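You operate a simulated robot arm through the tools that you are given. There is no shell and no other tool. Be economical: measure what you need, move in short steps, check, and stop when the job is done.

The job below is to be done with a simulated two-armed robot. You get a single attempt, and the scene is never put back.

JOB
Shut the cartons drawer. Then fetch the teal gauge from the top of the green stand and set it on the top of the service stand. Then open the right cupboard door, take the green nut on the steel stand and put it away on the upper cupboard shelf, then shut the door. Keep to this order.

Only the result counts: the job must be done as asked and must still hold three seconds after the hand-in. Knocking over, shifting, dropping, spilling or breaking anything else fails it.

ROBOT AND FRAMES
Two 6-joint arms with two-finger grippers on one trunk, on a base that drives. Base frame: it is fixed to the floor where the robot stands at the start and does not move with it; the origin is under the middle of the robot, x ahead of it, y to its left, z up. Lengths are in m, angles in rad, forces in N, time in s.
The left shoulder is at the start at [0.07, 0.148, 1.2], the right one opposite. With the tool pointing down near the work surface each hand reaches from about 0.22 to 0.5 m from the robot's upright axis, wherever it stands, measured 20 degrees to its own side. Places, roughly: cartons drawer [0.6, -0.2, 0.4]; green nut (3x3x2 cm) [3.4, 3.6, 0.6]; right cupboard door [3, 3.2, 0.4]; teal gauge [2, 3.25, 0.75]; top of the service stand (21x44 cm) [3.42, 4.26, 0.92]; upper cupboard shelf [2.7, 3.2, 0.4]. Payload 2.69 kg a hand.
Tool frame (each hand has its own): the origin (TCP) lies between the finger pads and is the grasp point; the fingertips stand 0.02 m ahead of it; z points along the fingers, y is the line along which they close. Largest opening 0.1 m; the body of the gripper starts 0.063 m behind the TCP.
Orientation is that of the tool frame in the base frame, as a unit quaternion [x, y, z, w]. With the fingers straight down and closing along the base's y, the tool's x points along the base's -x, its y along +y and its z along -z.

CONTROLS
- The arms move only by the tool drive_tool. It takes "left_moves", "right_moves" or both (then of equal length, played together; a hand with none holds still); each is a list of rows, each a list of 7 numbers: the shift along the tool's x, y, z in m, then the turn, a rotation vector about the tool's x, y, z in rad, then the opening, from 0 (shut) to 1 (fully open). In form: [[tx, ty, tz, ax, ay, az, fingers], ...]. A call has 1 to 20 rows; each row shifts and turns the commanded pose from where the row before left it, along the tool's axes as they then stand. Each row takes 0.2 s and may step no farther than 0.05 m and 0.15 rad from the row before; otherwise, or with a gripper value out of range, the whole call is refused. Where a pose cannot be reached the arm comes as near as it can. A force on the tool above 40 N (or 10 N above the force at the start of the call, whichever is more), or a blocked arm, ends the call early, and 0.2 s more pass. Each finger travels about 0.045 m/s and halts on what it meets, pressing with about 22 N; the grip force reading is that of the motor and also rises with nothing between the fingers. The clock runs only during rows and for 0.2 s after the last one: add rows that do not move to give the fingers time. It gives the time, the measured TCP pose, the force on the tool (base axes), the opening and the grip force at its end, in the units of the frame above (readings bear some noise), with the torque about the TCP (base axes, N m) and any sound that the robot's microphone picked up.
- Cameras (640 x 400 px; columns grow to the right, rows downward): "scene" is now at [0.1159, -0.0189, 1.395]; the picture's right is [-0.30, -0.95, 0.00], its down [-0.83, 0.26, -0.49] and it looks along [0.47, -0.15, -0.87] (base axes); focal length 280 px, centre (320, 200). "left" rides on the left gripper at [0.07, 0.019, -0.099] in its tool frame; the picture's right is [-0.26, 0.97, 0.00], its down [-0.75, -0.20, -0.63] and it looks along [-0.61, -0.16, 0.78] (tool axes); focal length 230 px, centre (320, 200). "right" rides on the right gripper at [0.07, -0.019, -0.099] in its tool frame; the picture's right is [0.26, 0.97, 0.00], its down [-0.75, 0.20, -0.63] and it looks along [-0.61, 0.16, 0.78] (tool axes); focal length 230 px, centre (320, 200). There is no depth. A picture from a camera that has moved, and an enlarged one, comes with that camera's place and axes in the base frame and with its lens.
- grab_frame(camera): a new picture of that camera. No time passes.
- move_column(by): slides the trunk up (or, below 0, down) by that many m; the arms and the scene camera ride with it, the base frame stays. It gives what a move gives, with no picture.
- roll_base(legs): drives the robot by 1 to 6 legs, each [ahead, turn to the left] in m and rad, along the robot's own axes; the way and the turn of a leg run together, so that a leg with both is an arc; at most 1.5 m and 3.142 rad a leg. The arms and the cameras ride along, it lands a little off, and it stops where it bumps. It gives what a move gives.
- pan_tilt(pan, tilt): turns the head with the scene camera to pan (to the left, within 1.501 rad either way) and tilt (down, from -0.506 to 1.204), counted from straight ahead of the robot. It gives what a move gives.
- zoom(camera, box): a new picture of the part [left, top, right, bottom] of that camera's present view, enlarged. No time passes.
- sign_off(): hands the job in; it is judged then, once.

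Go step by step. Nothing tells you exact positions but the pictures and the camera data: compare them with the known pose of the tool, close in by small moves and look again before you grip or let go. The budget is 165 turns and 130 pictures, counting those below and the enlarged ones. Unless the task says otherwise, let go and move clear before handing in.

The tools are called after "Call:" as name(argument=value, ...) on one line, values as JSON. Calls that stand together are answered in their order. drive_tool: Moves the arms, as the interface text tells. Its arguments: {"type":"object","properties":{"left_moves":{"type":"array"},"right_moves":{"type":"array"}},"required":[]} The other tools are called the same way: move_column (by) slides the trunk up or down; roll_base (legs) drives the base; pan_tilt (pan, tilt) turns the head that bears the scene camera; grab_frame (camera) takes a picture; zoom (camera, box) takes an enlarged picture of a part of a camera's view; sign_off () hands the job in.

At the start:

```text
t: 0.0
left_tool_pos: [0.5204, 0.0837, 0.8936]
left_tool_rot: [0.0, 1.0, 0.0, 0.0]
left_wrist_force: [0.2, -0.7, 0.2]
left_ft_torque: [-0.01, 0.01, 0.0]
left_width: 0.0998
left_finger_force: 0.0
right_tool_pos: [0.3764, -0.2218, 0.711]
right_tool_rot: [0.0, 1.0, 0.0, 0.0]
right_wrist_force: [0.4, -0.3, 0.3]
right_ft_torque: [0.03, 0.01, 0.01]
right_width: 0.0999
right_finger_force: 0.1
trunk travel left (down, up): [-0.758, 0.182]
robot x, y, heading: [0.0025, 0.0018, -0.003]
head pan, tilt: [-0.302, 1.052]
```

scene: 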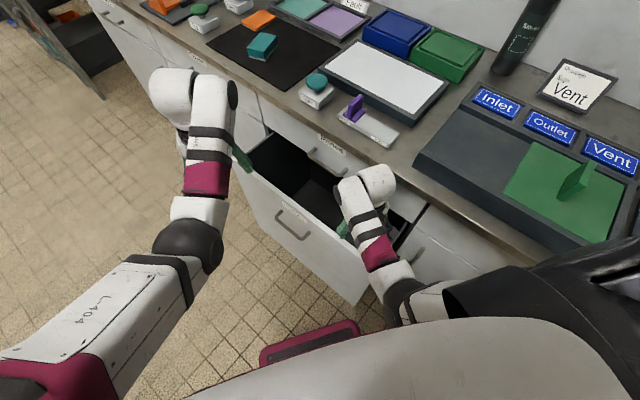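
right: 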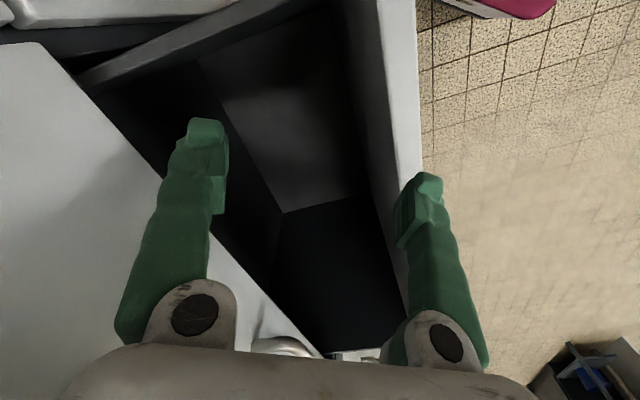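
left: 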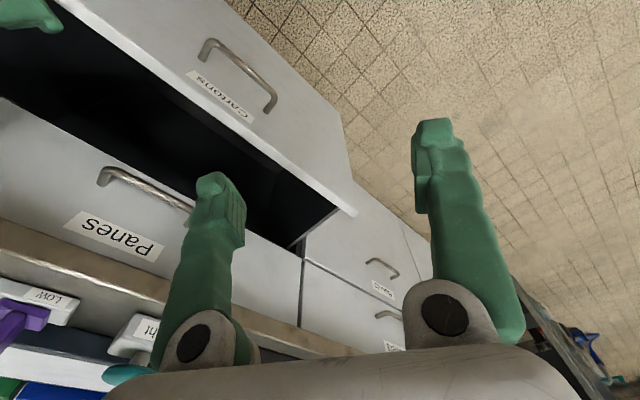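

I see the cartons drawer standing open, with the cabinet at an angle to the robot. I'll look closer to fix the drawer's position.

Call:
pan_tilt(pan=-0.3, tilt=0.75)

Call:
grab_frame(camera="scene")

Call:
zoom(camera="left", box=[0, 0, 400, 250])

```text
t: 0.8
left_tool_pos: [0.5198, 0.0831, 0.8944]
left_tool_rot: [0.0, 1.0, 0.0, 0.0]
left_wrist_force: [-1.4, -0.8, 0.2]
left_ft_torque: [0.0, -0.02, 0.04]
left_width: 0.1001
left_finger_force: 0.0
right_tool_pos: [0.3779, -0.2203, 0.7103]
right_tool_rot: [0.001, 1.0, 0.0, 0.0]
right_wrist_force: [0.2, 0.0, -0.4]
right_ft_torque: [0.03, -0.01, 0.02]
right_width: 0.0999
right_finger_force: 0.0
trunk travel left (down, up): [-0.758, 0.182]
robot x, y, heading: [0.0006, 0.0035, 0.003]
head pan, tilt: [-0.3, 0.75]
```

```text
126 pictures are left
camera scene: at [0.1317, -0.0237, 1.4177], right [-0.3, -0.96, 0.0], down [-0.65, 0.2, -0.73], along [0.7, -0.22, -0.68], focal length 280 px, centre (320, 200)
```

scene: 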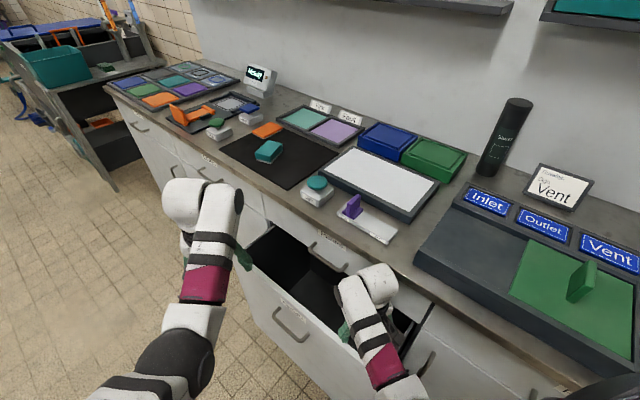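

```text
1.60 times, centred on (200, 125) of left
camera zoom: at [0.4509, 0.1017, 0.992], right [0.26, 0.97, 0.0], down [0.75, -0.2, 0.63], along [0.61, -0.16, -0.78], focal length 368 px, centre (512, 320)
```

zoom: 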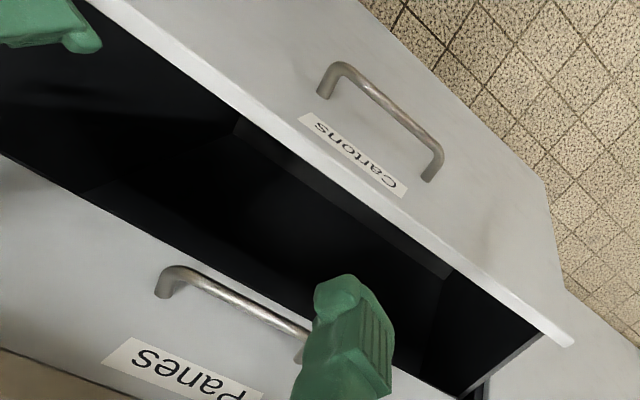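

The cartons front's top edge sits near z≈0.64, running about 34° off the x axis, with its handle around (0.50, -0.05, 0.58). I'll raise and tuck the hands, then turn to face the cabinet.

Call:
drive_tool(left_moves=[[0, 0, -0.05, 0, 0, 0, 0], [0, 0, -0.05, 0, 0, 0, 0], [0.05, 0, 0, 0, 0, 0, 0], [0.05, 0, 0, 0, 0, 0, 0], [0.05, 0, 0, 0, 0, 0, 0], [0, 0, 0, 0, 0, 0, 0]], right_moves=[[0, 0, -0.05, 0, 0, 0, 0], [0, 0, -0.05, 0, 0, 0, 0], [0, 0, -0.05, 0, 0, 0, 0], [0, 0, -0.05, 0, 0, 0, 0], [0.03, 0, -0.05, 0, 0, 0, 0], [0.03, 0, -0.03, 0, 0, 0, 0]])

Call:
move_column(by=0.1)

Call:
grab_frame(camera="scene")

```text
refused: row 5 steps farther than a row can; nothing moved
```

```text
t: 2.1
left_tool_pos: [0.5193, 0.0833, 0.9938]
left_tool_rot: [0.001, 1.0, 0.001, 0.0]
left_wrist_force: [0.1, 0.1, 0.5]
left_ft_torque: [-0.02, 0.02, 0.01]
left_width: 0.1004
left_finger_force: 0.2
right_tool_pos: [0.3776, -0.2209, 0.81]
right_tool_rot: [0.0, 1.0, 0.0, 0.0]
right_wrist_force: [-0.6, 0.7, 0.1]
right_ft_torque: [-0.03, -0.04, 0.01]
right_width: 0.0998
right_finger_force: 0.0
trunk travel left (down, up): [-0.858, 0.082]
robot x, y, heading: [0.0021, 0.0048, -0.001]
head pan, tilt: [-0.3, 0.75]
```

```text
124 pictures are left
camera scene: at [0.132, -0.0237, 1.5177], right [-0.3, -0.96, 0.0], down [-0.65, 0.2, -0.73], along [0.7, -0.22, -0.68], focal length 280 px, centre (320, 200)
```

scene: 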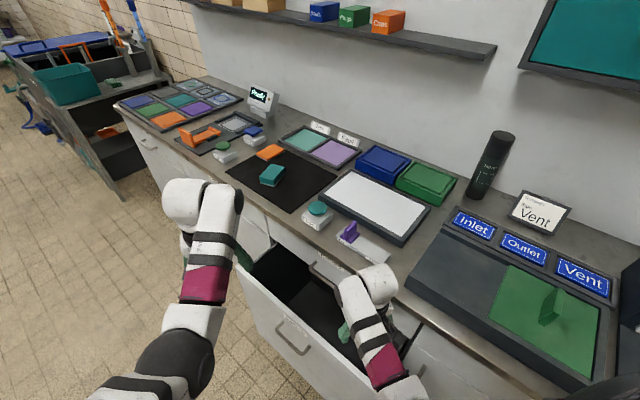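

The column is up and the drawer is clearly visible. I'll redo the tuck in legal steps.

Call:
drive_tool(left_moves=[[0, 0, -0.05, 0, 0, 0, 0], [0, 0, -0.02, 0, 0, 0, 0], [0.05, 0, 0, 0, 0, 0, 0], [0.05, 0, 0, 0, 0, 0, 0], [0.05, 0, 0, 0, 0, 0, 0], [0, 0, 0, 0, 0, 0, 0]], right_moves=[[0, 0, -0.05, 0, 0, 0, 0], [0, 0, -0.05, 0, 0, 0, 0], [0, 0, -0.05, 0, 0, 0, 0], [0, 0, -0.05, 0, 0, 0, 0], [0.04, 0, 0, 0, 0, 0, 0], [0.04, 0, 0, 0, 0, 0, 0]])

Call:
pan_tilt(pan=-0.3, tilt=1.1)

Call:
grab_frame(camera="scene")

Call:
pan_tilt(pan=1.4, tilt=0.5)

Call:
grab_frame(camera="scene")

```text
t: 3.7
left_tool_pos: [0.4969, 0.1135, 0.9818]
left_tool_rot: [-0.038, 0.998, 0.051, 0.022]
left_wrist_force: [-0.4, 0.2, 0.5]
left_ft_torque: [-0.05, 0.02, 0.02]
left_width: 0.0
left_finger_force: 22.3
left hand out of reach, approached as far as the arm can: row 1, 2, 3, 4, 5
right_tool_pos: [0.3155, -0.2518, 0.9076]
right_tool_rot: [-0.001, 0.997, -0.072, 0.006]
right_wrist_force: [0.0, -0.6, 0.5]
right_ft_torque: [0.01, -0.03, 0.02]
right_width: 0.0
right_finger_force: 22.3
right hand out of reach, approached as far as the arm can: row 2, 3, 4
trunk travel left (down, up): [-0.858, 0.082]
robot x, y, heading: [0.0034, 0.0016, -0.002]
head pan, tilt: [-0.3, 0.75]
stopped in row 6 (right hand): the arm was blocked; the commanded pose is now the measured one
```

```text
t: 4.5
left_tool_pos: [0.4952, 0.1134, 0.9809]
left_tool_rot: [-0.037, 0.998, 0.049, 0.022]
left_wrist_force: [0.1, 0.4, -0.2]
left_ft_torque: [0.02, 0.0, 0.0]
left_width: 0.0
left_finger_force: 21.8
right_tool_pos: [0.3149, -0.2522, 0.9091]
right_tool_rot: [-0.001, 0.997, -0.072, 0.006]
right_wrist_force: [0.0, -0.4, -0.3]
right_ft_torque: [-0.04, 0.02, 0.01]
right_width: 0.0
right_finger_force: 21.9
trunk travel left (down, up): [-0.858, 0.082]
robot x, y, heading: [0.0001, -0.0016, 0.002]
head pan, tilt: [-0.3, 1.1]
```

```text
123 pictures are left
camera scene: at [0.1132, -0.0175, 1.4921], right [-0.3, -0.96, 0.0], down [-0.85, 0.26, -0.45], along [0.43, -0.13, -0.89], focal length 280 px, centre (320, 200)
```

scene: 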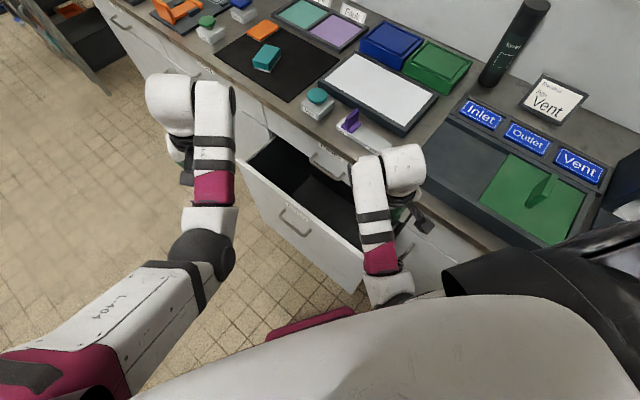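

```text
t: 6.2
left_tool_pos: [0.4959, 0.1147, 0.981]
left_tool_rot: [-0.037, 0.998, 0.05, 0.022]
left_wrist_force: [-1.2, 0.5, -0.3]
left_ft_torque: [0.01, 0.01, 0.03]
left_width: 0.0001
left_finger_force: 22.2
right_tool_pos: [0.3168, -0.251, 0.9086]
right_tool_rot: [0.0, 0.997, -0.072, 0.006]
right_wrist_force: [0.4, 0.4, -0.6]
right_ft_torque: [-0.03, 0.04, 0.01]
right_width: 0.0
right_finger_force: 22.6
trunk travel left (down, up): [-0.858, 0.082]
robot x, y, heading: [0.0025, 0.0006, -0.002]
head pan, tilt: [1.4, 0.499]
```

```text
122 pictures are left
camera scene: at [0.0683, 0.0904, 1.5397], right [0.99, -0.17, 0.0], down [-0.08, -0.47, -0.88], along [0.15, 0.86, -0.48], focal length 280 px, centre (320, 200)
```

scene: 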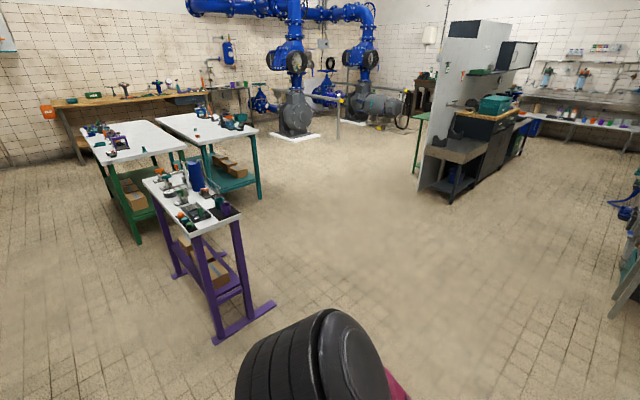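

Plenty of floor is free on the left. I'll check the right and rear side before moving the base.

Call:
pan_tilt(pan=-1.45, tilt=0.7)

Call:
grab_frame(camera="scene")

```text
t: 8.7
left_tool_pos: [0.4955, 0.1146, 0.9818]
left_tool_rot: [-0.037, 0.998, 0.05, 0.022]
left_wrist_force: [0.8, -0.2, 0.2]
left_ft_torque: [0.0, 0.01, -0.04]
left_width: 0.0001
left_finger_force: 22.3
right_tool_pos: [0.316, -0.2499, 0.9092]
right_tool_rot: [-0.001, 0.997, -0.072, 0.006]
right_wrist_force: [0.2, -0.5, -0.7]
right_ft_torque: [0.0, 0.01, 0.0]
right_width: 0.0
right_finger_force: 22.1
trunk travel left (down, up): [-0.858, 0.082]
robot x, y, heading: [0.0008, -0.0028, -0.0]
head pan, tilt: [-1.45, 0.7]
```

```text
121 pictures are left
camera scene: at [0.0629, -0.0836, 1.522], right [-0.99, -0.12, 0.0], down [-0.08, 0.64, -0.76], along [0.09, -0.76, -0.64], focal length 280 px, centre (320, 200)
```

scene: 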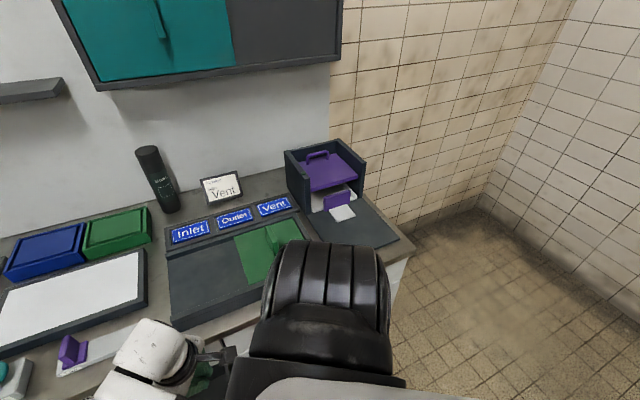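

The counter edge runs at 34° and lies about 0.46 m from the robot's axis. I'll turn left, drive 0.28 m, then turn right to face the drawer squarely.

Call:
roll_base(legs=[[0, 1.22], [0.28, 0], [0, -2.2]])

Call:
pan_tilt(pan=0.2, tilt=0.95)

Call:
grab_frame(camera="scene")

Call:
grab_frame(camera="left")

```text
t: 19.0
left_tool_pos: [0.4662, -0.0849, 0.9811]
left_tool_rot: [0.437, 0.898, 0.034, 0.042]
left_wrist_force: [-0.6, -0.2, -0.5]
left_ft_torque: [0.01, -0.01, -0.02]
left_width: 0.0
left_finger_force: 22.3
right_tool_pos: [0.063, -0.1384, 0.9083]
right_tool_rot: [0.469, 0.88, -0.067, -0.027]
right_wrist_force: [0.2, 0.4, 1.1]
right_ft_torque: [0.05, 0.0, -0.01]
right_width: 0.0
right_finger_force: 21.7
trunk travel left (down, up): [-0.858, 0.082]
robot x, y, heading: [0.0971, 0.2644, -0.983]
head pan, tilt: [-1.45, 0.7]
```

```text
t: 20.7
left_tool_pos: [0.4651, -0.0849, 0.9804]
left_tool_rot: [0.437, 0.898, 0.035, 0.041]
left_wrist_force: [0.2, -0.8, -0.7]
left_ft_torque: [0.03, 0.0, -0.01]
left_width: 0.0001
left_finger_force: 21.9
right_tool_pos: [0.0638, -0.1401, 0.9092]
right_tool_rot: [0.47, 0.88, -0.068, -0.027]
right_wrist_force: [0.1, 0.1, 1.0]
right_ft_torque: [-0.01, 0.0, 0.0]
right_width: 0.0
right_finger_force: 22.6
trunk travel left (down, up): [-0.858, 0.082]
robot x, y, heading: [0.098, 0.2652, -0.982]
head pan, tilt: [0.201, 0.949]
```

```text
120 pictures are left
camera scene: at [0.1778, 0.1713, 1.5023], right [-0.71, -0.71, 0.0], down [-0.58, 0.57, -0.58], along [0.41, -0.41, -0.81], focal length 280 px, centre (320, 200)
```

scene: 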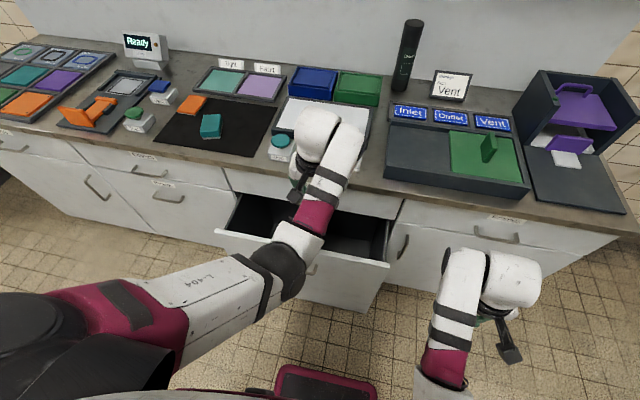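

```text
119 pictures are left
camera left: at [0.4277, -0.0199, 1.0767], right [0.91, 0.39, 0.11], down [0.24, -0.73, 0.64], along [0.33, -0.56, -0.76], focal length 230 px, centre (320, 200)
```

left: 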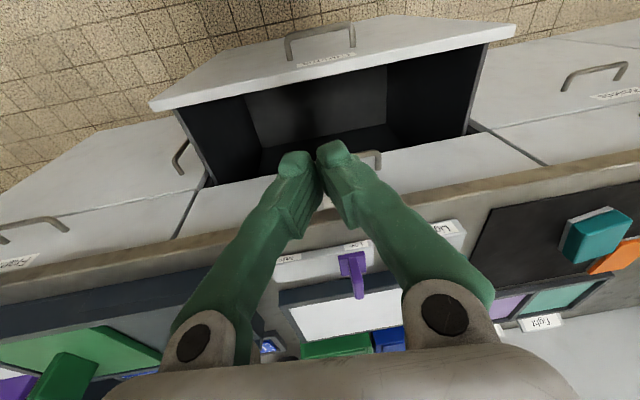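

Both hands are clear and the drawer face centre is at about (0.515, -0.06), with its top at z 0.665. I'll square the left hand, lower it a bit and pull it back.

Call:
drive_tool(left_moves=[[0, 0, 0, 0.1, 0.04, 0.075, 0], [0, 0, 0.05, 0, 0, 0, 0], [0, 0, 0.05, 0, 0, 0, 0], [0.05, 0, 0, 0, 0, 0, 0], [0.05, 0, 0, 0, 0, 0, 0], [0.05, 0, 0, 0, 0, 0, 0], [0, 0, 0, 0, 0, 0, 0]])

```text
t: 21.9
left_tool_pos: [0.515, 0.0328, 0.8782]
left_tool_rot: [0.446, 0.889, 0.078, 0.066]
left_wrist_force: [0.1, 0.8, 0.2]
left_ft_torque: [-0.02, 0.02, -0.01]
left_width: 0.0
left_finger_force: 22.4
left hand out of reach, approached as far as the arm can: row 1, 6
right_tool_pos: [0.0633, -0.1356, 0.9108]
right_tool_rot: [0.47, 0.879, -0.07, -0.028]
right_wrist_force: [-0.5, -0.5, 0.1]
right_ft_torque: [-0.01, 0.02, 0.01]
right_width: 0.0
right_finger_force: 21.9
trunk travel left (down, up): [-0.858, 0.082]
robot x, y, heading: [0.0951, 0.2675, -0.987]
head pan, tilt: [0.201, 0.949]
stopped in row 6 (left hand): the arm was blocked; the commanded pose is now the measured one
```

The hand is at its inner reach limit. I'll back the base 0.2 m, lower the trunk, and then work forward with a tilted hand.

Call:
roll_base(legs=[[-0.2, 0]])

Call:
move_column(by=-0.26)

Call:
drive_tool(left_moves=[[-0.04, -0.02, 0, 0, -0.12, 0, 0], [-0.04, -0.02, 0, 0, -0.12, 0, 0], [0, 0, 0, 0, -0.12, 0, 0], [0, 0, 0, 0, -0.12, 0, 0], [0, 0, 0, 0, -0.12, 0, 0], [0, 0, 0, 0, 0, 0, 0]])

Call:
grab_frame(camera="scene")

Call:
grab_frame(camera="left")

```text
t: 23.5
left_tool_pos: [0.4043, 0.1925, 0.8776]
left_tool_rot: [0.447, 0.889, 0.08, 0.065]
left_wrist_force: [-0.3, 0.1, 0.3]
left_ft_torque: [0.04, 0.0, -0.02]
left_width: 0.0002
left_finger_force: 22.1
right_tool_pos: [-0.0468, 0.024, 0.9076]
right_tool_rot: [0.471, 0.879, -0.068, -0.03]
right_wrist_force: [-0.3, 0.3, 0.6]
right_ft_torque: [0.03, 0.02, 0.0]
right_width: 0.0
right_finger_force: 22.2
trunk travel left (down, up): [-0.858, 0.082]
robot x, y, heading: [-0.0126, 0.429, -0.989]
head pan, tilt: [0.201, 0.949]
```

```text
t: 26.2
left_tool_pos: [0.403, 0.1939, 0.618]
left_tool_rot: [0.447, 0.889, 0.08, 0.065]
left_wrist_force: [1.0, -0.2, 0.6]
left_ft_torque: [0.0, 0.01, -0.02]
left_width: 0.0
left_finger_force: 21.9
right_tool_pos: [-0.0479, 0.0264, 0.6493]
right_tool_rot: [0.471, 0.879, -0.068, -0.027]
right_wrist_force: [0.5, 0.2, 0.7]
right_ft_torque: [-0.02, -0.01, -0.03]
right_width: 0.0
right_finger_force: 22.1
trunk travel left (down, up): [-0.598, 0.342]
robot x, y, heading: [-0.0145, 0.4332, -0.989]
head pan, tilt: [0.201, 0.949]
```

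```text
t: 27.8
left_tool_pos: [0.4646, 0.1314, 0.6237]
left_tool_rot: [0.452, 0.818, -0.012, 0.356]
left_wrist_force: [0.2, 0.0, -0.2]
left_ft_torque: [-0.01, 0.03, 0.0]
left_width: 0.0
left_finger_force: 22.0
right_tool_pos: [-0.049, 0.0253, 0.6491]
right_tool_rot: [0.471, 0.879, -0.068, -0.028]
right_wrist_force: [0.4, -0.2, 0.4]
right_ft_torque: [0.02, -0.01, 0.03]
right_width: 0.0
right_finger_force: 21.8
trunk travel left (down, up): [-0.598, 0.342]
robot x, y, heading: [-0.0132, 0.428, -0.984]
head pan, tilt: [0.201, 0.949]
stopped in row 6 (left hand): the arm was blocked; the commanded pose is now the measured one
```

```text
118 pictures are left
camera scene: at [0.0679, 0.3363, 1.2423], right [-0.71, -0.71, 0.0], down [-0.57, 0.57, -0.58], along [0.41, -0.41, -0.81], focal length 280 px, centre (320, 200)
```

scene: 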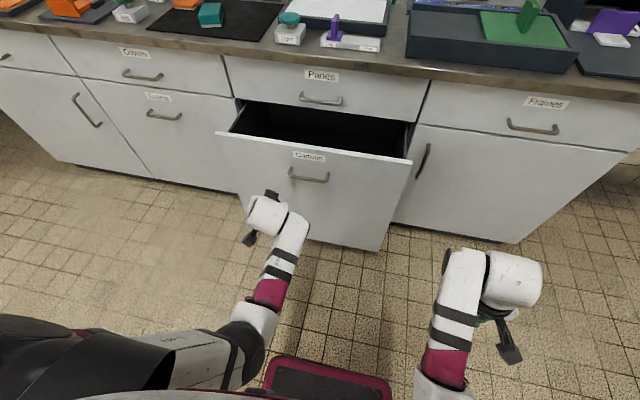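

```text
117 pictures are left
camera left: at [0.3993, 0.2272, 0.6614], right [0.81, 0.38, 0.44], down [-0.25, -0.45, 0.85], along [0.53, -0.81, -0.27], focal length 230 px, centre (320, 200)
```

left: 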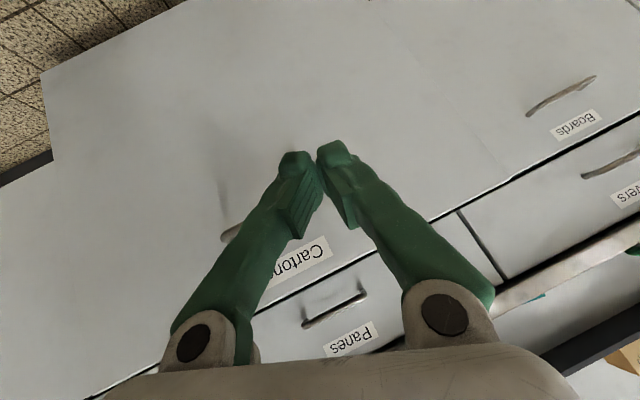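

The fingers point at the drawer face just above the handle, about 0.18 m short of it. I'll drive the base forward to push.

Call:
roll_base(legs=[[0.2, 0]])

Call:
grab_frame(camera="scene")

```text
t: 29.4
left_tool_pos: [0.5765, -0.0317, 0.6232]
left_tool_rot: [0.45, 0.82, -0.012, 0.355]
left_wrist_force: [0.2, -0.5, -0.2]
left_ft_torque: [0.01, 0.02, -0.02]
left_width: 0.0
left_finger_force: 22.0
right_tool_pos: [0.0632, -0.1393, 0.6482]
right_tool_rot: [0.47, 0.88, -0.068, -0.028]
right_wrist_force: [-1.0, -0.5, -0.1]
right_ft_torque: [0.06, 0.0, -0.01]
right_width: 0.0002
right_finger_force: 21.9
trunk travel left (down, up): [-0.598, 0.342]
robot x, y, heading: [0.0943, 0.265, -0.983]
head pan, tilt: [0.201, 0.949]
```

```text
116 pictures are left
camera scene: at [0.1777, 0.1723, 1.2422], right [-0.7, -0.71, 0.0], down [-0.58, 0.57, -0.58], along [0.41, -0.41, -0.81], focal length 280 px, centre (320, 200)
```

scene: 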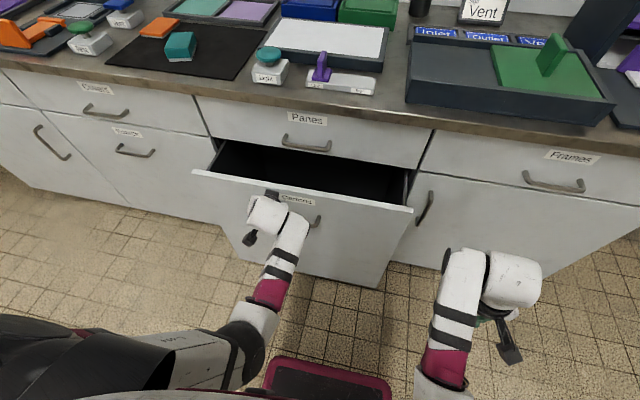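

The hand is now almost on the face. I'll push on with the base.

Call:
roll_base(legs=[[0.1, 0]])

Call:
grab_frame(camera="scene")

```text
t: 30.5
left_tool_pos: [0.6328, -0.1162, 0.6241]
left_tool_rot: [0.45, 0.819, -0.011, 0.356]
left_wrist_force: [-0.4, -0.2, -0.1]
left_ft_torque: [-0.01, -0.01, 0.01]
left_width: 0.0002
left_finger_force: 21.4
right_tool_pos: [0.1199, -0.2225, 0.6485]
right_tool_rot: [0.469, 0.88, -0.068, -0.027]
right_wrist_force: [0.3, 1.0, -0.9]
right_ft_torque: [0.05, 0.02, -0.01]
right_width: 0.0002
right_finger_force: 22.0
trunk travel left (down, up): [-0.598, 0.342]
robot x, y, heading: [0.1526, 0.1789, -0.977]
head pan, tilt: [0.201, 0.949]
```

```text
115 pictures are left
camera scene: at [0.2342, 0.088, 1.2422], right [-0.7, -0.71, 0.0], down [-0.58, 0.57, -0.58], along [0.41, -0.41, -0.81], focal length 280 px, centre (320, 200)
```

scene: 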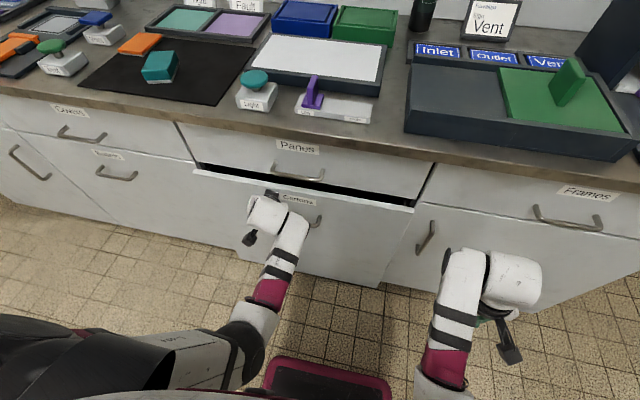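

The drawer is about 4 cm from shut. I'll keep pushing in small steps.

Call:
roll_base(legs=[[0.035, 0]])

Call:
zoom(camera="scene", box=[160, 100, 480, 300])

```text
t: 31.4
left_tool_pos: [0.6514, -0.1434, 0.6229]
left_tool_rot: [0.45, 0.819, -0.011, 0.355]
left_wrist_force: [-1.4, -0.8, 0.5]
left_ft_torque: [0.01, 0.01, -0.01]
left_width: 0.0002
left_finger_force: 22.2
right_tool_pos: [0.1382, -0.251, 0.6485]
right_tool_rot: [0.47, 0.88, -0.067, -0.029]
right_wrist_force: [-0.1, -0.5, 1.2]
right_ft_torque: [-0.03, 0.01, -0.01]
right_width: 0.0001
right_finger_force: 22.1
trunk travel left (down, up): [-0.598, 0.342]
robot x, y, heading: [0.1723, 0.1501, -0.984]
head pan, tilt: [0.201, 0.949]
```

```text
2.00 times, centred on (320, 200) of scene
camera zoom: at [0.2537, 0.0589, 1.2422], right [-0.7, -0.71, 0.0], down [-0.58, 0.57, -0.58], along [0.41, -0.41, -0.81], focal length 560 px, centre (320, 200)
```

zoom: 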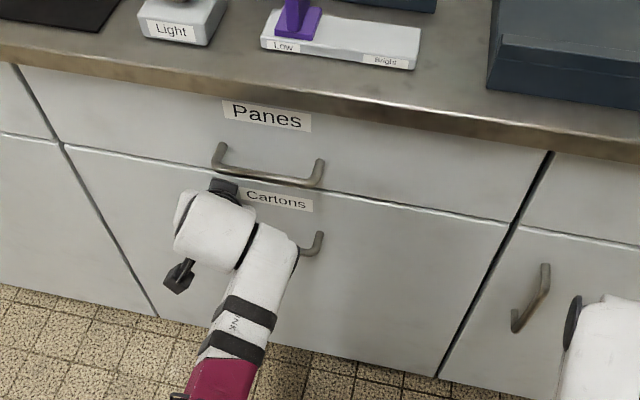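

It looks flush; one more small nudge to confirm it's seated.

Call:
roll_base(legs=[[0.012, 0]])

Call:
zoom(camera="scene", box=[160, 100, 480, 300])

```text
t: 32.1
left_tool_pos: [0.6556, -0.146, 0.6249]
left_tool_rot: [0.449, 0.82, -0.008, 0.354]
left_wrist_force: [-26.0, 29.4, 5.7]
left_ft_torque: [0.03, 0.16, -0.27]
left_width: 0.0
left_finger_force: 21.9
right_tool_pos: [0.1417, -0.259, 0.6515]
right_tool_rot: [0.47, 0.879, -0.07, -0.025]
right_wrist_force: [-0.3, 0.0, -0.1]
right_ft_torque: [0.01, 0.01, 0.0]
right_width: 0.0
right_finger_force: 22.2
trunk travel left (down, up): [-0.598, 0.342]
robot x, y, heading: [0.1778, 0.1402, -0.98]
head pan, tilt: [0.201, 0.949]
```

```text
2.00 times, centred on (320, 200) of scene
camera zoom: at [0.2545, 0.0554, 1.243], right [-0.7, -0.71, 0.0], down [-0.58, 0.57, -0.59], along [0.42, -0.41, -0.81], focal length 560 px, centre (320, 200)
```

zoom: 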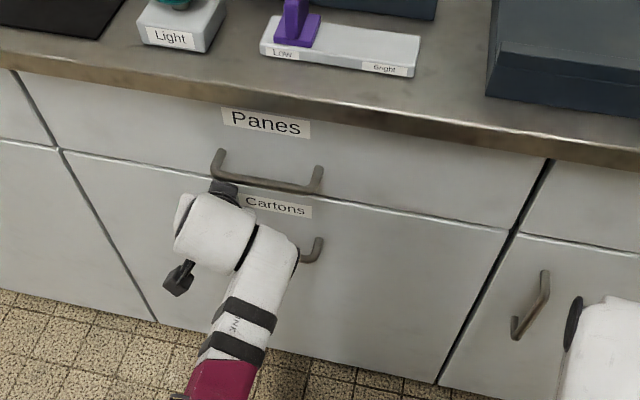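

39 N of reaction: the drawer is fully shut. Now I back away, turn toward the stands and look at the route.

Call:
roll_base(legs=[[-0.25, 0], [0, 1.0], [0, 0.945]])

Call:
move_column(by=0.3)

Call:
pan_tilt(pan=0.0, tilt=0.25)

Call:
grab_frame(camera="scene")

```text
t: 39.0
left_tool_pos: [0.1208, 0.9084, 0.622]
left_tool_rot: [-0.434, 0.829, 0.289, 0.201]
left_wrist_force: [0.1, 0.1, 0.4]
left_ft_torque: [0.0, 0.0, -0.01]
left_width: 0.0001
left_finger_force: 21.9
right_tool_pos: [0.4211, 0.4783, 0.6497]
right_tool_rot: [-0.474, 0.878, -0.062, 0.042]
right_wrist_force: [-0.4, 0.1, -0.1]
right_ft_torque: [0.05, -0.01, 0.01]
right_width: 0.0
right_finger_force: 22.4
trunk travel left (down, up): [-0.598, 0.342]
robot x, y, heading: [0.0378, 0.3509, 0.986]
head pan, tilt: [0.201, 0.949]
```

```text
t: 42.0
left_tool_pos: [0.1208, 0.9084, 0.92]
left_tool_rot: [-0.434, 0.829, 0.288, 0.202]
left_wrist_force: [0.7, 0.3, -0.4]
left_ft_torque: [0.01, -0.02, 0.0]
left_width: 0.0002
left_finger_force: 21.5
right_tool_pos: [0.422, 0.4776, 0.9493]
right_tool_rot: [-0.473, 0.878, -0.062, 0.042]
right_wrist_force: [0.2, -0.3, -0.1]
right_ft_torque: [0.0, 0.01, 0.04]
right_width: 0.0
right_finger_force: 22.0
trunk travel left (down, up): [-0.898, 0.042]
robot x, y, heading: [0.0383, 0.3522, 0.987]
head pan, tilt: [0.201, 0.949]
```

```text
t: 43.1
left_tool_pos: [0.1202, 0.9083, 0.9214]
left_tool_rot: [-0.435, 0.829, 0.289, 0.201]
left_wrist_force: [-0.1, -0.2, 0.2]
left_ft_torque: [-0.02, 0.0, 0.03]
left_width: 0.0
left_finger_force: 21.9
right_tool_pos: [0.4217, 0.4775, 0.9481]
right_tool_rot: [-0.474, 0.878, -0.062, 0.041]
right_wrist_force: [-0.5, -0.3, -0.1]
right_ft_torque: [0.02, -0.04, -0.01]
right_width: 0.0
right_finger_force: 21.9
trunk travel left (down, up): [-0.898, 0.042]
robot x, y, heading: [0.0354, 0.3546, 0.989]
head pan, tilt: [0.0, 0.25]
```

```text
112 pictures are left
camera scene: at [0.1183, 0.473, 1.6028], right [0.84, -0.55, 0.0], down [-0.14, -0.21, -0.97], along [0.53, 0.81, -0.25], focal length 280 px, centre (320, 200)
```

scene: 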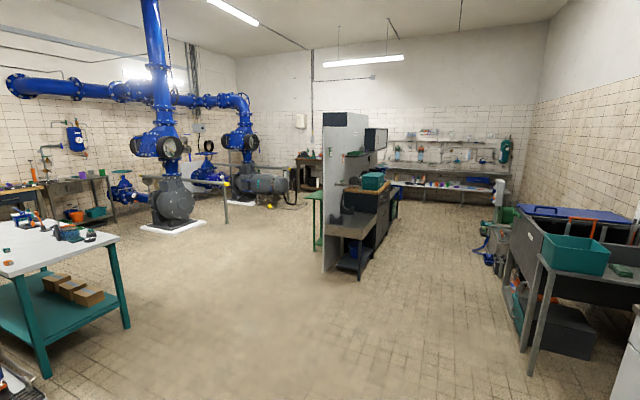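

Ahead is a grey partition with a green-legged stand just left of it. I'll zoom in on it.

Call:
zoom(camera="scene", box=[270, 100, 430, 300])

```text
2.00 times, centred on (350, 200) of scene
camera zoom: at [0.1183, 0.473, 1.6028], right [0.84, -0.55, 0.0], down [-0.14, -0.21, -0.97], along [0.53, 0.81, -0.25], focal length 560 px, centre (260, 200)
```

zoom: 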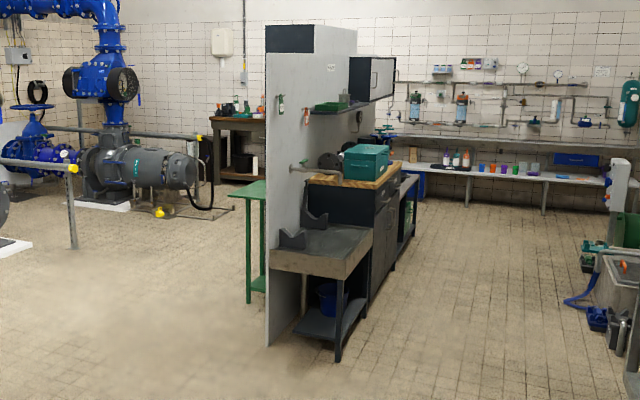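

The green stand is behind the panel's left side, near (2, 3.3). I'll drive to an observing point around (1.1, 2.85).

Call:
roll_base(legs=[[0, 0.19], [1.4, 0], [1.3, 0], [0, -0.85]])

Call:
pan_tilt(pan=0.0, tilt=0.4)

Call:
grab_frame(camera="scene")

```text
t: 59.1
left_tool_pos: [1.3757, 3.2811, 0.9208]
left_tool_rot: [-0.168, 0.921, 0.216, 0.277]
left_wrist_force: [0.0, 0.0, 0.5]
left_ft_torque: [-0.02, -0.02, 0.0]
left_width: 0.0001
left_finger_force: 22.3
right_tool_pos: [1.3799, 2.7568, 0.9482]
right_tool_rot: [-0.191, 0.979, -0.07, 0.022]
right_wrist_force: [-0.2, -0.2, -0.2]
right_ft_torque: [0.01, 0.02, -0.01]
right_width: 0.0001
right_finger_force: 21.9
trunk travel left (down, up): [-0.898, 0.042]
robot x, y, heading: [0.9956, 2.8726, 0.392]
head pan, tilt: [0.0, 0.25]
```

```text
t: 59.8
left_tool_pos: [1.3768, 3.2802, 0.9218]
left_tool_rot: [-0.168, 0.921, 0.217, 0.277]
left_wrist_force: [-0.1, 0.4, 0.0]
left_ft_torque: [0.0, -0.03, 0.0]
left_width: 0.0
left_finger_force: 22.2
right_tool_pos: [1.3806, 2.7553, 0.9488]
right_tool_rot: [-0.192, 0.979, -0.07, 0.021]
right_wrist_force: [0.5, 0.4, 0.0]
right_ft_torque: [0.0, 0.02, -0.02]
right_width: 0.0
right_finger_force: 21.7
trunk travel left (down, up): [-0.898, 0.042]
robot x, y, heading: [0.9937, 2.8718, 0.386]
head pan, tilt: [0.0, 0.4]
```

```text
110 pictures are left
camera scene: at [1.1276, 2.9252, 1.5889], right [0.38, -0.93, 0.0], down [-0.36, -0.15, -0.92], along [0.85, 0.35, -0.39], focal length 280 px, centre (320, 200)
```

scene: 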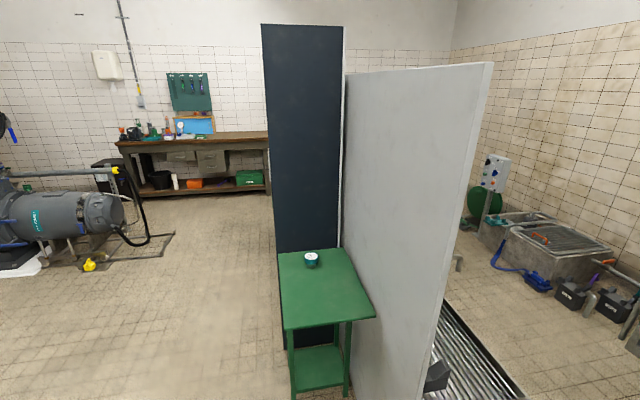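

I can see the teal gauge on the green stand, with a tall dark cupboard right behind it. Everything here is rotated about 33°. I'll go round to the stand's open long side.

Call:
roll_base(legs=[[0, 0.65], [1.38, 0], [0, -2.03]])

Call:
pan_tilt(pan=0.0, tilt=0.7)

Call:
grab_frame(camera="scene")

```text
t: 73.2
left_tool_pos: [2.1507, 3.7442, 0.9207]
left_tool_rot: [0.451, 0.821, -0.006, 0.351]
left_wrist_force: [0.0, -0.1, 0.7]
left_ft_torque: [0.0, 0.0, 0.01]
left_width: 0.0001
left_finger_force: 21.8
right_tool_pos: [1.639, 3.6339, 0.9479]
right_tool_rot: [0.47, 0.88, -0.067, -0.027]
right_wrist_force: [-0.1, -1.2, -0.8]
right_ft_torque: [0.02, -0.03, -0.02]
right_width: 0.0
right_finger_force: 22.4
trunk travel left (down, up): [-0.898, 0.042]
robot x, y, heading: [1.6721, 4.0344, -0.983]
head pan, tilt: [0.0, 0.4]
```

```text
t: 74.0
left_tool_pos: [2.1526, 3.7439, 0.9198]
left_tool_rot: [0.451, 0.821, -0.006, 0.351]
left_wrist_force: [0.0, -0.7, 0.1]
left_ft_torque: [-0.02, -0.01, -0.01]
left_width: 0.0
left_finger_force: 22.4
right_tool_pos: [1.638, 3.6344, 0.948]
right_tool_rot: [0.47, 0.88, -0.068, -0.027]
right_wrist_force: [-0.1, -0.4, -0.1]
right_ft_torque: [0.01, 0.01, 0.04]
right_width: 0.0001
right_finger_force: 22.3
trunk travel left (down, up): [-0.898, 0.042]
robot x, y, heading: [1.6694, 4.0357, -0.98]
head pan, tilt: [0.0, 0.7]
```

```text
109 pictures are left
camera scene: at [1.7489, 3.9248, 1.5621], right [-0.83, -0.56, 0.0], down [-0.36, 0.53, -0.77], along [0.43, -0.64, -0.64], focal length 280 px, centre (320, 200)
```

scene: 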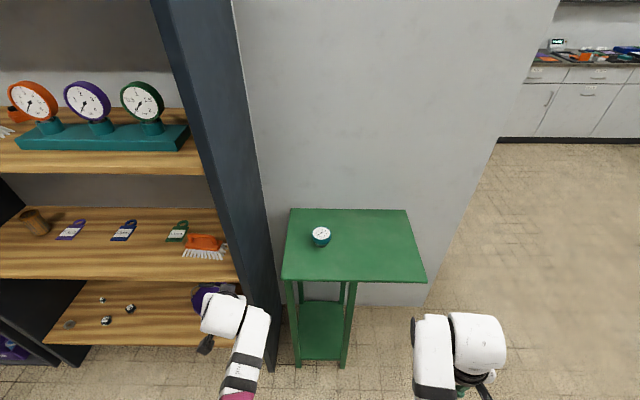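

The gauge triangulates to about (2.11, 3.38, 0.84), straight ahead 0.8 m. The rack post is on its left, so I'll approach from slightly right with the left hand. First I set that hand vertical, open and pulled in.

Call:
move_column(by=0.04)

Call:
drive_tool(left_moves=[[0, 0, 0, 0.0654, 0.1275, -0.0047, 1], [0, 0, 0, 0.0654, 0.1275, -0.0047, 1], [0, 0, 0, 0.0654, 0.1275, -0.0047, 1], [0, 0, 0, 0.0654, 0.1275, -0.0047, 1], [0, 0, 0, 0.0654, 0.1275, -0.0047, 1], [0.02, -0.04, 0, 0, 0, 0, 1], [0.04, -0.03, 0, 0, 0, 0, 1], [0, -0.02, 0, 0, 0, 0, 1], [0, 0, 0, 0, 0, 0, 1]])

```text
t: 74.8
left_tool_pos: [2.1504, 3.7438, 0.9606]
left_tool_rot: [0.451, 0.821, -0.007, 0.351]
left_wrist_force: [-0.9, 0.2, -0.3]
left_ft_torque: [0.0, 0.0, 0.01]
left_width: 0.0001
left_finger_force: 21.2
right_tool_pos: [1.6387, 3.634, 0.9885]
right_tool_rot: [0.47, 0.88, -0.068, -0.028]
right_wrist_force: [-0.5, 0.9, 0.2]
right_ft_torque: [0.0, 0.01, -0.01]
right_width: 0.0
right_finger_force: 22.2
trunk travel left (down, up): [-0.938, 0.002]
robot x, y, heading: [1.6696, 4.0332, -0.979]
head pan, tilt: [0.0, 0.7]
```

```text
t: 76.8
left_tool_pos: [2.0527, 3.7482, 0.9604]
left_tool_rot: [0.467, 0.884, 0.006, 0.004]
left_wrist_force: [-0.9, -0.4, -0.3]
left_ft_torque: [-0.01, 0.0, 0.01]
left_width: 0.1001
left_finger_force: 0.0
right_tool_pos: [1.64, 3.6328, 0.9887]
right_tool_rot: [0.469, 0.88, -0.068, -0.028]
right_wrist_force: [-1.1, 0.8, 0.8]
right_ft_torque: [0.0, 0.01, 0.0]
right_width: 0.0001
right_finger_force: 21.3
trunk travel left (down, up): [-0.938, 0.002]
robot x, y, heading: [1.6716, 4.0369, -0.986]
head pan, tilt: [0.0, 0.7]
```

The left hand is vertical and open at ahead 0.45, left 0.155, with fingertips at z 0.94, above the gauge. I drive in with the offset.

Call:
roll_base(legs=[[0, -0.41], [0.37, 0], [0, 0.41]])

Call:
grab_frame(camera="left")

Call:
pan_tilt(pan=0.2, tilt=1.0)

Call:
grab_frame(camera="scene")

```text
t: 81.6
left_tool_pos: [2.1242, 3.3767, 0.9603]
left_tool_rot: [0.464, 0.886, 0.005, 0.005]
left_wrist_force: [0.3, -1.0, -0.2]
left_ft_torque: [-0.01, -0.02, -0.01]
left_width: 0.0998
left_finger_force: 0.1
right_tool_pos: [1.712, 3.259, 0.9887]
right_tool_rot: [0.465, 0.882, -0.068, -0.027]
right_wrist_force: [-0.4, 0.6, -1.1]
right_ft_torque: [-0.03, 0.02, 0.02]
right_width: 0.0
right_finger_force: 21.6
trunk travel left (down, up): [-0.938, 0.002]
robot x, y, heading: [1.7427, 3.6583, -0.97]
head pan, tilt: [0.0, 0.7]
```

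```text
108 pictures are left
camera left: at [2.0977, 3.445, 1.0592], right [0.94, 0.34, 0.01], down [0.25, -0.73, 0.63], along [0.22, -0.59, -0.78], focal length 230 px, centre (320, 200)
```

left: 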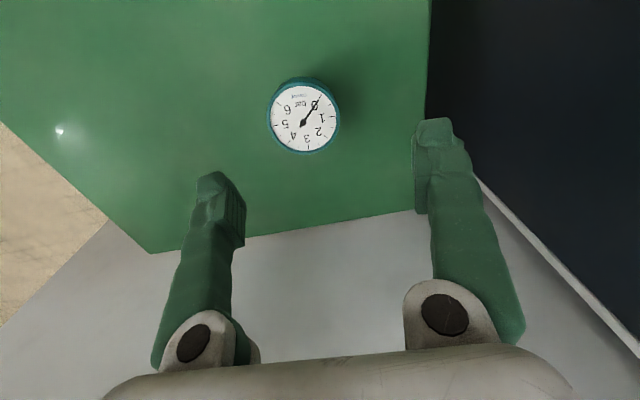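

```text
t: 82.4
left_tool_pos: [2.1248, 3.377, 0.9607]
left_tool_rot: [0.464, 0.886, 0.005, 0.006]
left_wrist_force: [0.3, 0.4, -0.1]
left_ft_torque: [0.0, 0.0, 0.0]
left_width: 0.0999
left_finger_force: 0.1
right_tool_pos: [1.7131, 3.2598, 0.9881]
right_tool_rot: [0.465, 0.882, -0.068, -0.027]
right_wrist_force: [-0.2, 1.7, 0.2]
right_ft_torque: [0.0, 0.02, 0.02]
right_width: 0.0002
right_finger_force: 21.7
trunk travel left (down, up): [-0.938, 0.002]
robot x, y, heading: [1.741, 3.6612, -0.968]
head pan, tilt: [0.201, 1.0]
```

```text
107 pictures are left
camera scene: at [1.8235, 3.5738, 1.5787], right [-0.7, -0.72, 0.0], down [-0.6, 0.59, -0.54], along [0.39, -0.38, -0.84], focal length 280 px, centre (320, 200)
```

scene: 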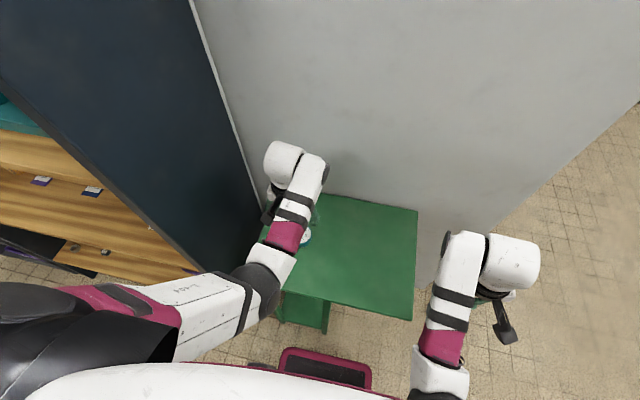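

The gauge lies just right of the hand's centre line (about 1.7 cm), and is about 7 cm across. I'll shift and lower to z 0.90, then look again.

Call:
drive_tool(left_moves=[[0, -0.017, 0, 0, 0, 0, 1], [0, 0, 0.03, 0, 0, 0, 1], [0, 0, 0.025, 0, 0, 0, 1]])

Call:
grab_frame(camera="left")

```text
t: 83.2
left_tool_pos: [2.1186, 3.3707, 0.9041]
left_tool_rot: [0.461, 0.887, 0.01, 0.008]
left_wrist_force: [0.3, 0.8, -0.2]
left_ft_torque: [-0.03, -0.01, -0.02]
left_width: 0.1
left_finger_force: 0.0
right_tool_pos: [1.7138, 3.2592, 0.9891]
right_tool_rot: [0.466, 0.882, -0.068, -0.028]
right_wrist_force: [-0.1, 0.5, -0.1]
right_ft_torque: [0.05, 0.03, 0.04]
right_width: 0.0
right_finger_force: 21.7
trunk travel left (down, up): [-0.938, 0.002]
robot x, y, heading: [1.7428, 3.6633, -0.97]
head pan, tilt: [0.201, 1.0]
```

```text
106 pictures are left
camera left: at [2.0913, 3.4375, 1.0027], right [0.94, 0.34, 0.02], down [0.25, -0.74, 0.63], along [0.23, -0.59, -0.78], focal length 230 px, centre (320, 200)
```

left: 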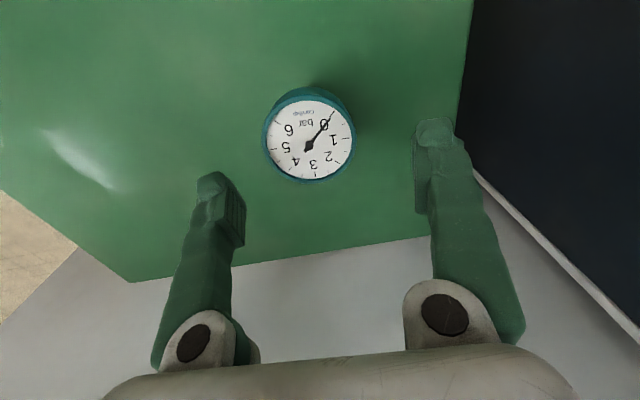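

Gauge face is now estimated at z≈0.82, still about 1 cm right and 1 cm ahead. I'll correct and lower further.

Call:
drive_tool(left_moves=[[-0.008, -0.009, 0, 0, 0, 0, 1], [0, 0, 0.04, 0, 0, 0, 1], [0, 0, 0, 0, 0, 0, 1]])

Call:
grab_frame(camera="left")

```text
t: 84.0
left_tool_pos: [2.1077, 3.3562, 0.8657]
left_tool_rot: [0.465, 0.886, 0.003, 0.005]
left_wrist_force: [0.0, 1.1, 0.8]
left_ft_torque: [-0.03, 0.0, -0.01]
left_width: 0.1003
left_finger_force: 0.0
right_tool_pos: [1.7157, 3.2603, 0.9903]
right_tool_rot: [0.465, 0.882, -0.068, -0.028]
right_wrist_force: [0.7, -0.1, 0.0]
right_ft_torque: [0.0, 0.01, -0.02]
right_width: 0.0001
right_finger_force: 22.5
trunk travel left (down, up): [-0.938, 0.002]
robot x, y, heading: [1.7436, 3.6612, -0.97]
head pan, tilt: [0.201, 1.0]
```

```text
105 pictures are left
camera left: at [2.0829, 3.4238, 0.9637], right [0.94, 0.34, 0.01], down [0.25, -0.73, 0.63], along [0.22, -0.59, -0.78], focal length 230 px, centre (320, 200)
```

left: 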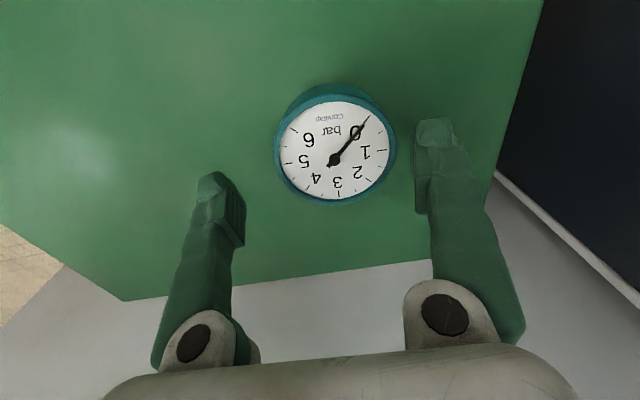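

Now the gauge sits about 1.1 cm left of the grip centre. I'll recentre and lower 2 cm more.

Call:
drive_tool(left_moves=[[0, 0.01, 0, 0, 0, 0, 1], [0, 0, 0.015, 0, 0, 0, 1], [0, 0, 0, 0, 0, 0, 1]])

Call:
grab_frame(camera="left")

```text
t: 84.8
left_tool_pos: [2.117, 3.362, 0.8518]
left_tool_rot: [0.464, 0.886, 0.004, 0.005]
left_wrist_force: [1.1, 0.5, 0.2]
left_ft_torque: [-0.01, 0.01, 0.03]
left_width: 0.1003
left_finger_force: 0.1
right_tool_pos: [1.7132, 3.2602, 0.9887]
right_tool_rot: [0.466, 0.882, -0.068, -0.027]
right_wrist_force: [0.1, -0.4, 0.0]
right_ft_torque: [0.02, -0.02, 0.03]
right_width: 0.0002
right_finger_force: 22.2
trunk travel left (down, up): [-0.938, 0.002]
robot x, y, heading: [1.7421, 3.6616, -0.972]
head pan, tilt: [0.201, 1.0]
```

```text
104 pictures are left
camera left: at [2.0913, 3.4304, 0.9485], right [0.94, 0.34, 0.01], down [0.25, -0.73, 0.63], along [0.22, -0.59, -0.78], focal length 230 px, centre (320, 200)
```

left: 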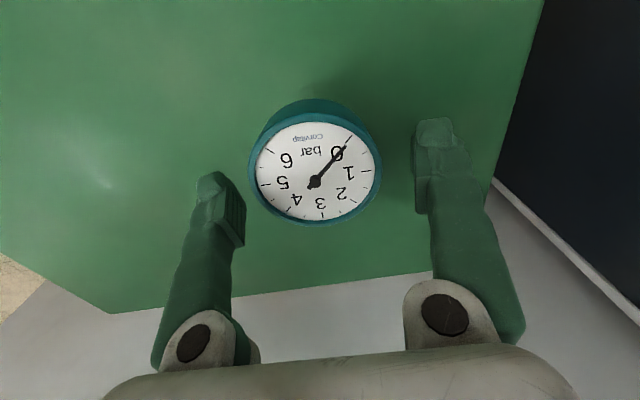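

Centred within 3 mm. I'll lower to grip height.

Call:
drive_tool(left_moves=[[0, -0.003, 0.01, 0, 0, 0, 1], [0, 0, 0.01, 0, 0, 0, 1], [0, 0, 0, 0, 0, 0, 1]])

Call:
grab_frame(camera="left")

```text
t: 85.6
left_tool_pos: [2.1141, 3.3609, 0.8301]
left_tool_rot: [0.464, 0.886, 0.005, 0.005]
left_wrist_force: [-0.4, 0.0, -0.4]
left_ft_torque: [0.0, -0.03, 0.01]
left_width: 0.0999
left_finger_force: 0.1
right_tool_pos: [1.7141, 3.2591, 0.9882]
right_tool_rot: [0.465, 0.882, -0.069, -0.027]
right_wrist_force: [0.1, -0.1, 0.5]
right_ft_torque: [-0.02, -0.01, 0.02]
right_width: 0.0
right_finger_force: 22.2
trunk travel left (down, up): [-0.938, 0.002]
robot x, y, heading: [1.7425, 3.6624, -0.972]
head pan, tilt: [0.201, 1.0]
```

```text
103 pictures are left
camera left: at [2.089, 3.4284, 0.9281], right [0.94, 0.34, 0.01], down [0.25, -0.73, 0.63], along [0.22, -0.59, -0.78], focal length 230 px, centre (320, 200)
```

left: 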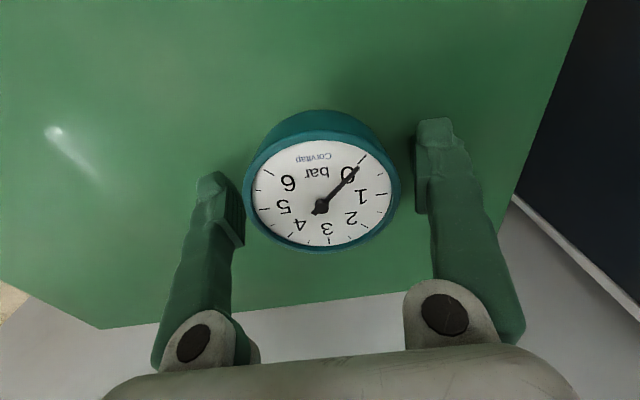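

The gauge is between the fingers, slightly toward the right-hand finger. A 4 mm shift, 1 cm lower, then close slowly.

Call:
drive_tool(left_moves=[[0, -0.004, 0, 0, 0, 0, 1], [0, 0, 0.008, 0, 0, 0, 1], [0, 0, 0, 0, 0, 0, 0.8], [0, 0, 0, 0, 0, 0, 0.5], [0, 0, 0, 0, 0, 0, 0.4], [0, 0, 0, 0, 0, 0, 0.4]])

Call:
grab_frame(camera="left")

```text
t: 87.0
left_tool_pos: [2.1109, 3.3593, 0.8229]
left_tool_rot: [0.465, 0.886, 0.003, 0.005]
left_wrist_force: [0.9, 1.0, 0.6]
left_ft_torque: [0.01, 0.07, 0.02]
left_width: 0.0687
left_finger_force: 22.1
right_tool_pos: [1.7135, 3.2604, 0.99]
right_tool_rot: [0.466, 0.882, -0.069, -0.027]
right_wrist_force: [0.5, 0.1, -1.0]
right_ft_torque: [0.01, 0.0, -0.03]
right_width: 0.0001
right_finger_force: 22.6
trunk travel left (down, up): [-0.938, 0.002]
robot x, y, heading: [1.7436, 3.6626, -0.97]
head pan, tilt: [0.201, 1.0]
```

```text
102 pictures are left
camera left: at [2.086, 3.4258, 0.9203], right [0.94, 0.34, 0.01], down [0.25, -0.73, 0.63], along [0.22, -0.59, -0.78], focal length 230 px, centre (320, 200)
```

left: 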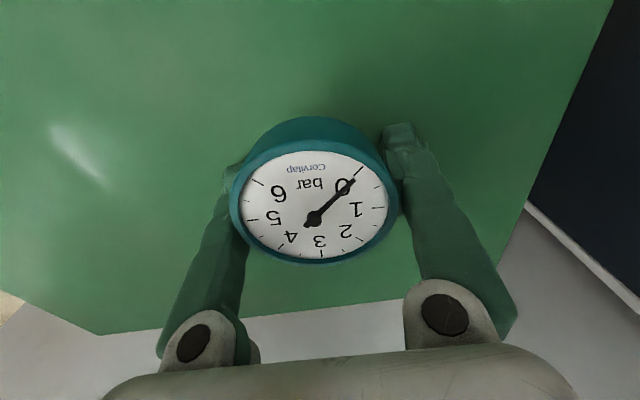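

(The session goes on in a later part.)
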